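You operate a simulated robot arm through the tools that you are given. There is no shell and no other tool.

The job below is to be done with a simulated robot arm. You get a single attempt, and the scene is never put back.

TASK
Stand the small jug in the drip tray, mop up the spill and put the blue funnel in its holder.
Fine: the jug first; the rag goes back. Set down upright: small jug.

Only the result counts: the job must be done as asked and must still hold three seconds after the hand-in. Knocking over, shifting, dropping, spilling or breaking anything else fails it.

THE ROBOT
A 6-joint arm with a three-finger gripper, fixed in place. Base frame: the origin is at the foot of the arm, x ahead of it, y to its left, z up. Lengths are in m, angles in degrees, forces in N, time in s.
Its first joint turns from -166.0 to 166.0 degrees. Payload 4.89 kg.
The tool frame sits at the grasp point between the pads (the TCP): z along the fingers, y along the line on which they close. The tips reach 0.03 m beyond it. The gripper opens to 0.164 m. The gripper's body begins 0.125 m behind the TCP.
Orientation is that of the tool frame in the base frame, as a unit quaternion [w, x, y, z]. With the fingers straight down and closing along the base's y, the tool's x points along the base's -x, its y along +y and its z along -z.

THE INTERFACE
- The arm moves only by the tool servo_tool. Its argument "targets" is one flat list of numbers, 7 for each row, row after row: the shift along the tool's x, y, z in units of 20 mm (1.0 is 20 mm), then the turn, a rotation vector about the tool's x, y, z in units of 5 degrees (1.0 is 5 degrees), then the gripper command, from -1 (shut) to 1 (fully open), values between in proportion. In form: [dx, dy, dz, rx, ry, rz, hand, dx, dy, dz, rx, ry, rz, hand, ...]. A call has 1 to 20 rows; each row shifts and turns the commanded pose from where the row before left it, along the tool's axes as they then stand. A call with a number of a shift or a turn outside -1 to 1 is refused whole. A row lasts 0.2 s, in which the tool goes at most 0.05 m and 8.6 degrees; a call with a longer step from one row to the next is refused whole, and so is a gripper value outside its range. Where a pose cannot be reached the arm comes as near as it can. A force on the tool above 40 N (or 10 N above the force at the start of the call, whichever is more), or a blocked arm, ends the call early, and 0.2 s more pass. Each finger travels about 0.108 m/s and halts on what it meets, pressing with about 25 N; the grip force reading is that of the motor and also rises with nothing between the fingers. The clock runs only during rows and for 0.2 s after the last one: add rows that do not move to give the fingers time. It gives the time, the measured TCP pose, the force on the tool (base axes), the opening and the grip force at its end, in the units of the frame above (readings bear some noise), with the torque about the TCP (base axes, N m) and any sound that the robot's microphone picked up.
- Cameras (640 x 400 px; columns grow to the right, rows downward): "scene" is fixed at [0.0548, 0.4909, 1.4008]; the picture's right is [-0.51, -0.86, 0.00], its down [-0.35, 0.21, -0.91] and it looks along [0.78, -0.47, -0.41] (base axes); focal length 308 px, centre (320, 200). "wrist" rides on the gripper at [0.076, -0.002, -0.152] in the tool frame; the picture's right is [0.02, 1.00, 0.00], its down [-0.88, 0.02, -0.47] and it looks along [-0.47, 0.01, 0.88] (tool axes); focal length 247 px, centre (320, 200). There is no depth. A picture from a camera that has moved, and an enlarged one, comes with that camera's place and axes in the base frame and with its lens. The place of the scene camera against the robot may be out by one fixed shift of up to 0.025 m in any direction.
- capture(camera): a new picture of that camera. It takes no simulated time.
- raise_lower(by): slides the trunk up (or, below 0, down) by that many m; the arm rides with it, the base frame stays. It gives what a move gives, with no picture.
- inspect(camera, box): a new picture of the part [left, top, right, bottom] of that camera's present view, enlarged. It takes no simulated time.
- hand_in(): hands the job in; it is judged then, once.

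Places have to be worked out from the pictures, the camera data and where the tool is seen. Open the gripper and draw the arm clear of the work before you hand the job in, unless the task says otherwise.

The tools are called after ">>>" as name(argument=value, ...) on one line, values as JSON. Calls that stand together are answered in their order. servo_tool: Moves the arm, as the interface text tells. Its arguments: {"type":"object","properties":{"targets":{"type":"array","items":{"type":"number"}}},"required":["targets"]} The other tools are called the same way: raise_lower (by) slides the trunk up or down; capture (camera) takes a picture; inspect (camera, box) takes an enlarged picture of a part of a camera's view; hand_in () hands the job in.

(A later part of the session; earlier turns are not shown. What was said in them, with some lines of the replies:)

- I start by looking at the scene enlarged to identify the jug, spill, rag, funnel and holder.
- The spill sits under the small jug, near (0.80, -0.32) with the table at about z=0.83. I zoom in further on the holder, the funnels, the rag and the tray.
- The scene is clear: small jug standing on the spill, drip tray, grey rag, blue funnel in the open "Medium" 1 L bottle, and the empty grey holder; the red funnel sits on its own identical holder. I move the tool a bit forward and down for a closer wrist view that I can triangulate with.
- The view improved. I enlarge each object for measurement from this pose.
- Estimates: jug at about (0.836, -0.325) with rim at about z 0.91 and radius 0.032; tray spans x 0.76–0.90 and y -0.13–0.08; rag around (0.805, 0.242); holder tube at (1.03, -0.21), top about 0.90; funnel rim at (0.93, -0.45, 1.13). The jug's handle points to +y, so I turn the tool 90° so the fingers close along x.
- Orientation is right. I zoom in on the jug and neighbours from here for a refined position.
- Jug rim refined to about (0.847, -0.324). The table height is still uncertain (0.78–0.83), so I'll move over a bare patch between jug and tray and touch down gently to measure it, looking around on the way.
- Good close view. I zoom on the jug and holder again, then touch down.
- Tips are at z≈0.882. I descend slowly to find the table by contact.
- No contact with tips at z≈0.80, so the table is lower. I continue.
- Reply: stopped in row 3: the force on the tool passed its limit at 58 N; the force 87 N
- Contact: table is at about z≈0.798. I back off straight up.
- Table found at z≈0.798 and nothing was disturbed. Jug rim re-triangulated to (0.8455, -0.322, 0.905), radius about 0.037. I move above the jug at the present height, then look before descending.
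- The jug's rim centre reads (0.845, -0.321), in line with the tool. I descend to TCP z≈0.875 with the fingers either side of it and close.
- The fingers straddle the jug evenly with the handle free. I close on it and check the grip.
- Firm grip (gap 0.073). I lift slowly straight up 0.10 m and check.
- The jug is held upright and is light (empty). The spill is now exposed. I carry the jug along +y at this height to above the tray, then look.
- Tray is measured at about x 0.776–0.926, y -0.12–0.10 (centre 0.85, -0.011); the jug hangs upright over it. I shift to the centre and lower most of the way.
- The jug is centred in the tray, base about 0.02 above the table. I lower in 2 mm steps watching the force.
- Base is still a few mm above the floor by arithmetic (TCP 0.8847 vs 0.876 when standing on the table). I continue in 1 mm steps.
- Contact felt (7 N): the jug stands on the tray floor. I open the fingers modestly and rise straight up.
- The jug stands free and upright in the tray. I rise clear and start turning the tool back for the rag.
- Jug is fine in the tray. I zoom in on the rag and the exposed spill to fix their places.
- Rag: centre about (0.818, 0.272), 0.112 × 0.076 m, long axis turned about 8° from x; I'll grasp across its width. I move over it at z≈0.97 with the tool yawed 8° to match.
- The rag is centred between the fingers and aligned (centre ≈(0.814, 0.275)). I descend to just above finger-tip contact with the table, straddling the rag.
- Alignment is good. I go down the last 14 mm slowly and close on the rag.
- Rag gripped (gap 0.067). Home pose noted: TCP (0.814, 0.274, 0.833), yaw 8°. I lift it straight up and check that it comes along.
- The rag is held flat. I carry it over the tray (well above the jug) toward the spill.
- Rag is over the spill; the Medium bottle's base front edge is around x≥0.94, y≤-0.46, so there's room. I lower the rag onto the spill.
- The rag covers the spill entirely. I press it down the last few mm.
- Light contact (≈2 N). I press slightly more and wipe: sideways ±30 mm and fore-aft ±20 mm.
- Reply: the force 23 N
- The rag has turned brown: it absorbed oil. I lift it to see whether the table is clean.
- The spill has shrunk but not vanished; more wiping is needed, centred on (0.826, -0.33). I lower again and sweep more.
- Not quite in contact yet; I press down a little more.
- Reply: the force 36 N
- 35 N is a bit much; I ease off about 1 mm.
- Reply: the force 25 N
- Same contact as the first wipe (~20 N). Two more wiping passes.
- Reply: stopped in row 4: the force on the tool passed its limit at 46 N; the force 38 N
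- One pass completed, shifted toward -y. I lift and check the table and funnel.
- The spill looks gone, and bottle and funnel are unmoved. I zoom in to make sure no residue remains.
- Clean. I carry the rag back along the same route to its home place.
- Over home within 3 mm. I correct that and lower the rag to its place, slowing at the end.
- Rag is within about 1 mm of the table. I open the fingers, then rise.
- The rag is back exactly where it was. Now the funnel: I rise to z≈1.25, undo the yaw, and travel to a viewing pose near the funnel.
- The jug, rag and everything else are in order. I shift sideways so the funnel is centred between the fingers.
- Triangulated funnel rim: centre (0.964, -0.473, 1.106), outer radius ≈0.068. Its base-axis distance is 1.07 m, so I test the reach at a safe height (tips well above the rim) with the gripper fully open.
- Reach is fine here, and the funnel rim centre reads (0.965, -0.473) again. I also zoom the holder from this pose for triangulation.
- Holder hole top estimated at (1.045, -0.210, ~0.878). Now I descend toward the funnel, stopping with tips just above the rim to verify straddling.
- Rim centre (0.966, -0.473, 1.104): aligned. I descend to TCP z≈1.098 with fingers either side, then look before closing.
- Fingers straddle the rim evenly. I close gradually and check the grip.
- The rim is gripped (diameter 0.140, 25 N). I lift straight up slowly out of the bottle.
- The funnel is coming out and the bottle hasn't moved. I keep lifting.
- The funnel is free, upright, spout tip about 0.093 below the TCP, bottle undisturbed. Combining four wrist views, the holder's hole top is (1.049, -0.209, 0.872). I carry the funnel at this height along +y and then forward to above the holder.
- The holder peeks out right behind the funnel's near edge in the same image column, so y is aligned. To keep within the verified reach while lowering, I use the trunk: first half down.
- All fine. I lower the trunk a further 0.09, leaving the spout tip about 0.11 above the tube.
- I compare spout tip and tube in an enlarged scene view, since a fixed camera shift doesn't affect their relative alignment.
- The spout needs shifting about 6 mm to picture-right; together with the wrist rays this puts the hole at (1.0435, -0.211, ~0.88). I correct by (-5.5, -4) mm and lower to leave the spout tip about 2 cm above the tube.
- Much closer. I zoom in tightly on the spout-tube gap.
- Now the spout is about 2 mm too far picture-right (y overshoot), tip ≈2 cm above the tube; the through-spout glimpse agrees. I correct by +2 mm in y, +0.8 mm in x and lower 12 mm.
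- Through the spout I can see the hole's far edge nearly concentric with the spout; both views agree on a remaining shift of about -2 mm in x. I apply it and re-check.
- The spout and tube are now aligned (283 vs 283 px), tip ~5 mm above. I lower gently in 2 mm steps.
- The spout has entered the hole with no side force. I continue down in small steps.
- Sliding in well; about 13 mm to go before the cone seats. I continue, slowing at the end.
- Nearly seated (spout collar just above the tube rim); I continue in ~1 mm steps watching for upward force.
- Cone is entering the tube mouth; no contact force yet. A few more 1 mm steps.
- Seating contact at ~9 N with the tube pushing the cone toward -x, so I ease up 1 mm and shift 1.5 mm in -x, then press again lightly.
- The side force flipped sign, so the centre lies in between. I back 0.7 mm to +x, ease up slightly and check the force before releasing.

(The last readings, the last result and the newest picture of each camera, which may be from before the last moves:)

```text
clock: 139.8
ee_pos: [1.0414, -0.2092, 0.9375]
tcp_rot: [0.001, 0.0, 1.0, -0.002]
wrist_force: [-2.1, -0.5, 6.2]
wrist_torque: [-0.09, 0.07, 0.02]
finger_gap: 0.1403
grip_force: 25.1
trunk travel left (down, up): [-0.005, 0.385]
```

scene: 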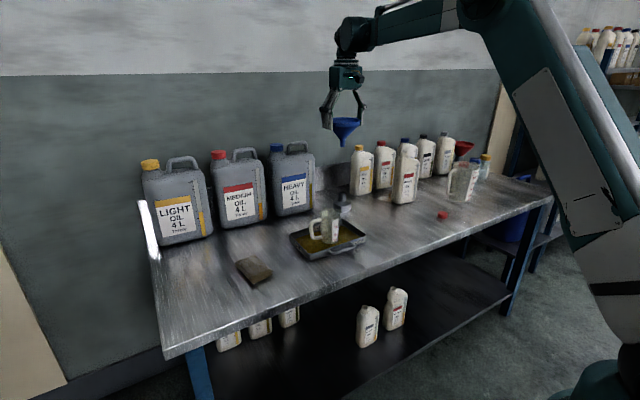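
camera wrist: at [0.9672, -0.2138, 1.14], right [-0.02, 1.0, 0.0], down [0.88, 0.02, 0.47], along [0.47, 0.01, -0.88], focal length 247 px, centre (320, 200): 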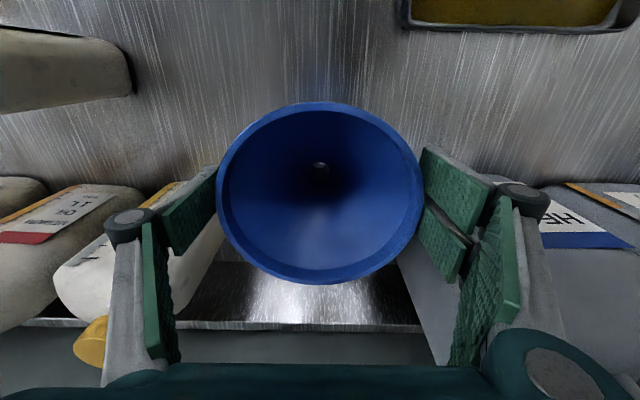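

Balanced: 6 N down-contact, little side force. I open the fingers gradually.

>>> servo_tool(targets=[0, 0, 0, 0, 0, 0, 0.68, 0, 0, 0, 0, 0, 0, 0.72, 0, 0, 0, 0, 0, 0, 0.76, 0, 0, 0, 0, 0, 0, 0.82, 0, 0, 0, 0, 0, 0, 0.88, 0, 0, 0, 0, 0, 0, 0.88, 0, 0, 0, 0, 0, 0, 0.88])

>>> capture(camera="wrist")

>>> inspect(camera="scene", box=[305, 145, 385, 220])

```text
clock: 141.3
ee_pos: [1.0414, -0.2099, 0.9367]
tcp_rot: [0.001, 0.0, 1.0, -0.001]
wrist_force: [0.1, -0.2, -0.1]
wrist_torque: [0.02, -0.02, -0.02]
finger_gap: 0.1542
grip_force: 0.1
trunk travel left (down, up): [-0.005, 0.385]
```

```text
taken
camera wrist: at [0.9657, -0.2102, 1.0891], right [-0.02, 1.0, 0.0], down [0.88, 0.02, 0.47], along [0.47, 0.01, -0.88], focal length 247 px, centre (320, 200)
```

wrist: 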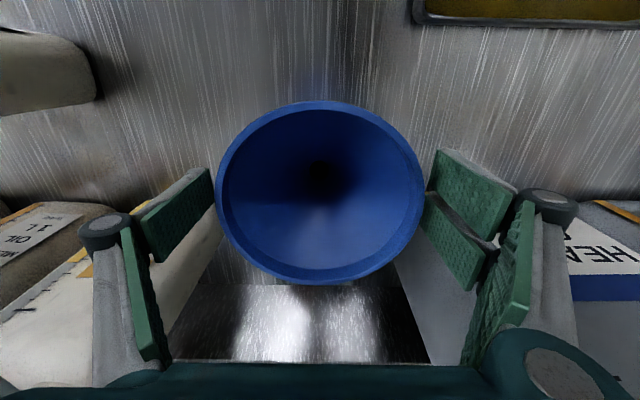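

```text
5.33 times, centred on (345, 182) of scene
camera zoom: at [0.0548, 0.4909, 1.4008], right [-0.51, -0.86, 0.0], down [-0.35, 0.21, -0.91], along [0.78, -0.47, -0.41], focal length 1645 px, centre (187, 293)
```

zoom: 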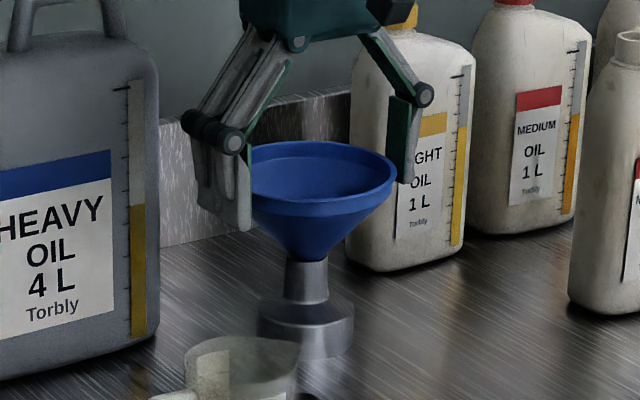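

The funnel stands in its holder. I open slightly more for clearance and rise straight up gently.

>>> servo_tool(targets=[0, 0, 0, 0, 0, 0, 0.97, 0, 0, 0, 0, 0, 0, 0.97, 0, 0, -0.2, 0, 0, 0, 0.97, 0, 0, -0.4, 0, 0, 0, 0.97, 0, 0, -0.6, 0, 0, 0, 0.97, 0, 0, -0.8, 0, 0, 0, 0.97, 0, 0, -1, 0, 0, 0, 0.97, 0, 0, -1, 0, 0, 0, 0.97, 0, 0, -1, 0, 0, 0, 0.97, 0, 0, -1, 0, 0, 0, 0.97, 0, 0, -1, 0, 0, 0, 0.97, 0, 0, 0, 0, 0, 0, 0.97])

>>> capture(camera="wrist")

>>> inspect(camera="scene", box=[280, 110, 420, 250])

```text
clock: 143.9
ee_pos: [1.0404, -0.2079, 1.0767]
tcp_rot: [0.001, 0.0, 1.0, -0.002]
wrist_force: [1.0, -0.3, -0.2]
wrist_torque: [0.0, 0.0, -0.04]
finger_gap: 0.1617
grip_force: 0.1
trunk travel left (down, up): [-0.005, 0.385]
```

```text
taken
camera wrist: at [0.9646, -0.2093, 1.2289], right [-0.02, 1.0, 0.0], down [0.88, 0.02, 0.47], along [0.47, 0.01, -0.88], focal length 247 px, centre (320, 200)
```

wrist: 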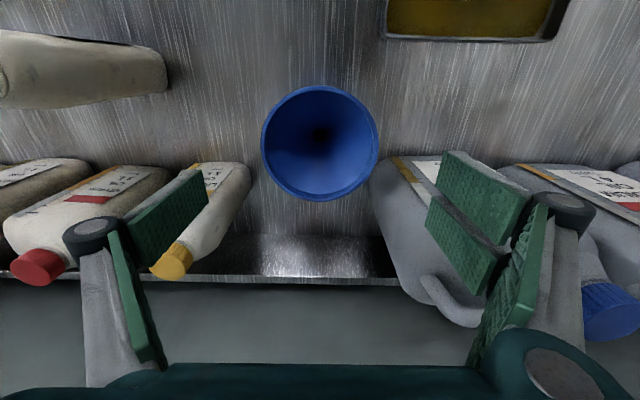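

```text
2.86 times, centred on (350, 180) of scene
camera zoom: at [0.0548, 0.4909, 1.4008], right [-0.51, -0.86, 0.0], down [-0.35, 0.21, -0.91], along [0.78, -0.47, -0.41], focal length 881 px, centre (234, 257)
```

zoom: 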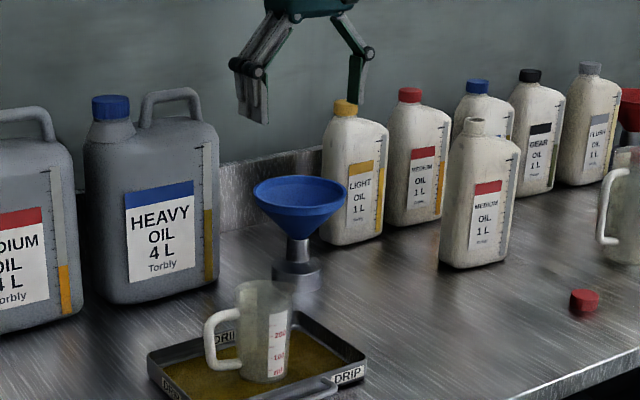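

The funnel stands straight in its holder. I draw the arm up and back, clear of the work.

>>> servo_tool(targets=[0, 0, -1, 0, 0, 0, 1, 0, 0, -1, 0, 0, 0, 1, 0, 0, -1, 0, 0, 0, 1, 0, 0, -1, 0, 0, 0, 1, 0, 0, -1, 0, 0, 0, 1, 0, 0, -1, 0, 0, 0, 1, 1, 0, -0.5, 0, 0, 0, 1, 1, 0, -0.5, 0, 0, 0, 1, 1, 0, -0.5, 0, 0, 0, 1, 1, 0, 0, 0, 0, 0, 1, 1, 0, 0, 0, 0, 0, 1, 1, 0, 0, 0, 0, 0, 1, 1, 0, 0, 0, 0, 0, 1, 1, 0, 0, 0, 0, 0, 1, 1, 0, 0, 0, 0, 0, 1, 1, 0, 0, 0, 0, 0, 1, 1, 0, 0, 0, 0, 0, 1, 1, 0, 0, 0, 0, 0, 1, 1, 0, 0, 0, 0, 0, 1, 0, 0, 0, 0, 0, 0, 1])

>>> capture(camera="wrist")

>>> capture(camera="scene")

>>> inspect(camera="scene", box=[280, 110, 480, 270])

```text
clock: 148.2
ee_pos: [0.7813, -0.2057, 1.2263]
tcp_rot: [0.001, 0.0, 1.0, -0.002]
wrist_force: [-0.3, 0.6, 0.2]
wrist_torque: [0.03, 0.02, 0.03]
finger_gap: 0.1642
grip_force: 0.0
trunk travel left (down, up): [-0.005, 0.385]
```

```text
taken
camera wrist: at [0.7045, -0.2059, 1.3783], right [-0.02, 1.0, 0.0], down [0.88, 0.02, 0.47], along [0.47, 0.01, -0.88], focal length 247 px, centre (320, 200)
```

wrist: 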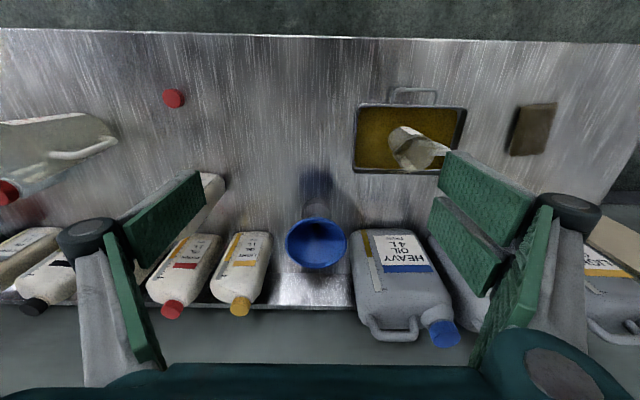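

```text
taken
```

scene: 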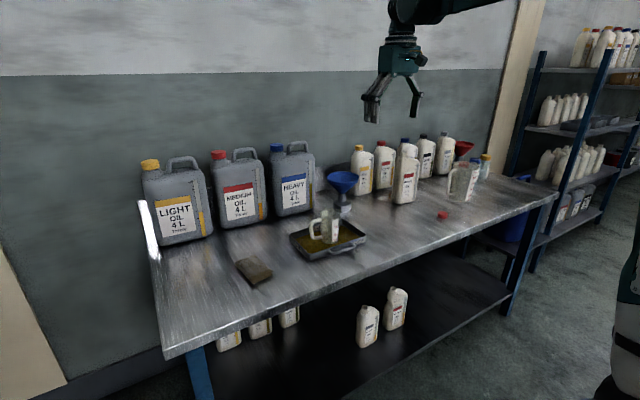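

```text
2.50 times, centred on (380, 190) of scene
camera zoom: at [0.0548, 0.4909, 1.4008], right [-0.51, -0.86, 0.0], down [-0.35, 0.21, -0.91], along [0.78, -0.47, -0.41], focal length 771 px, centre (170, 225)
```

zoom: 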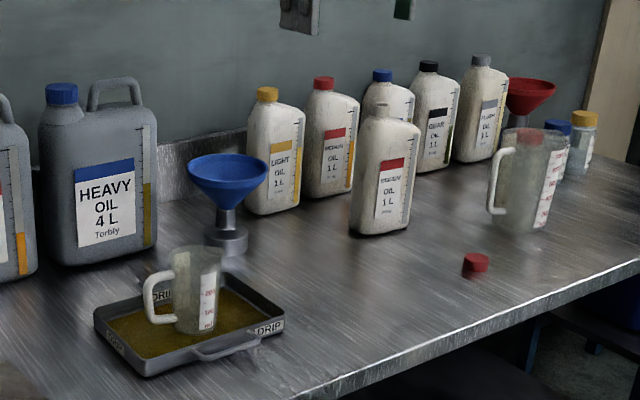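

Everything is in order: the jug is upright in the tray, the table is clean, the rag is home, the funnel is in its holder, and the gripper is open and clear. I hand the job in.

>>> hand_in()

```text
The job is handed in.
```

The job is handed in; I don't have the judging result.

- **Jug:** done first. The small jug stands upright in the drip tray.
- **Spill:** mopped up. The first wipe only shrank it, so I wiped a second time. No residue shows in the enlarged view.
- **Rag:** back on its original spot, lying the same way. It is stained brown from the oil.
- **Blue funnel:** seated upright in the empty grey holder. The "Medium" 1 L bottle it came out of was not disturbed and is still open, with its red cap on the table as before.

I saw nothing else knocked over or moved. The gripper is open and the arm is drawn back above the bench. To find the table height I touched it with the fingertips, which briefly read about 83 N before I backed off. I also lowered the trunk by 0.17 m to reach the holder and left it there.
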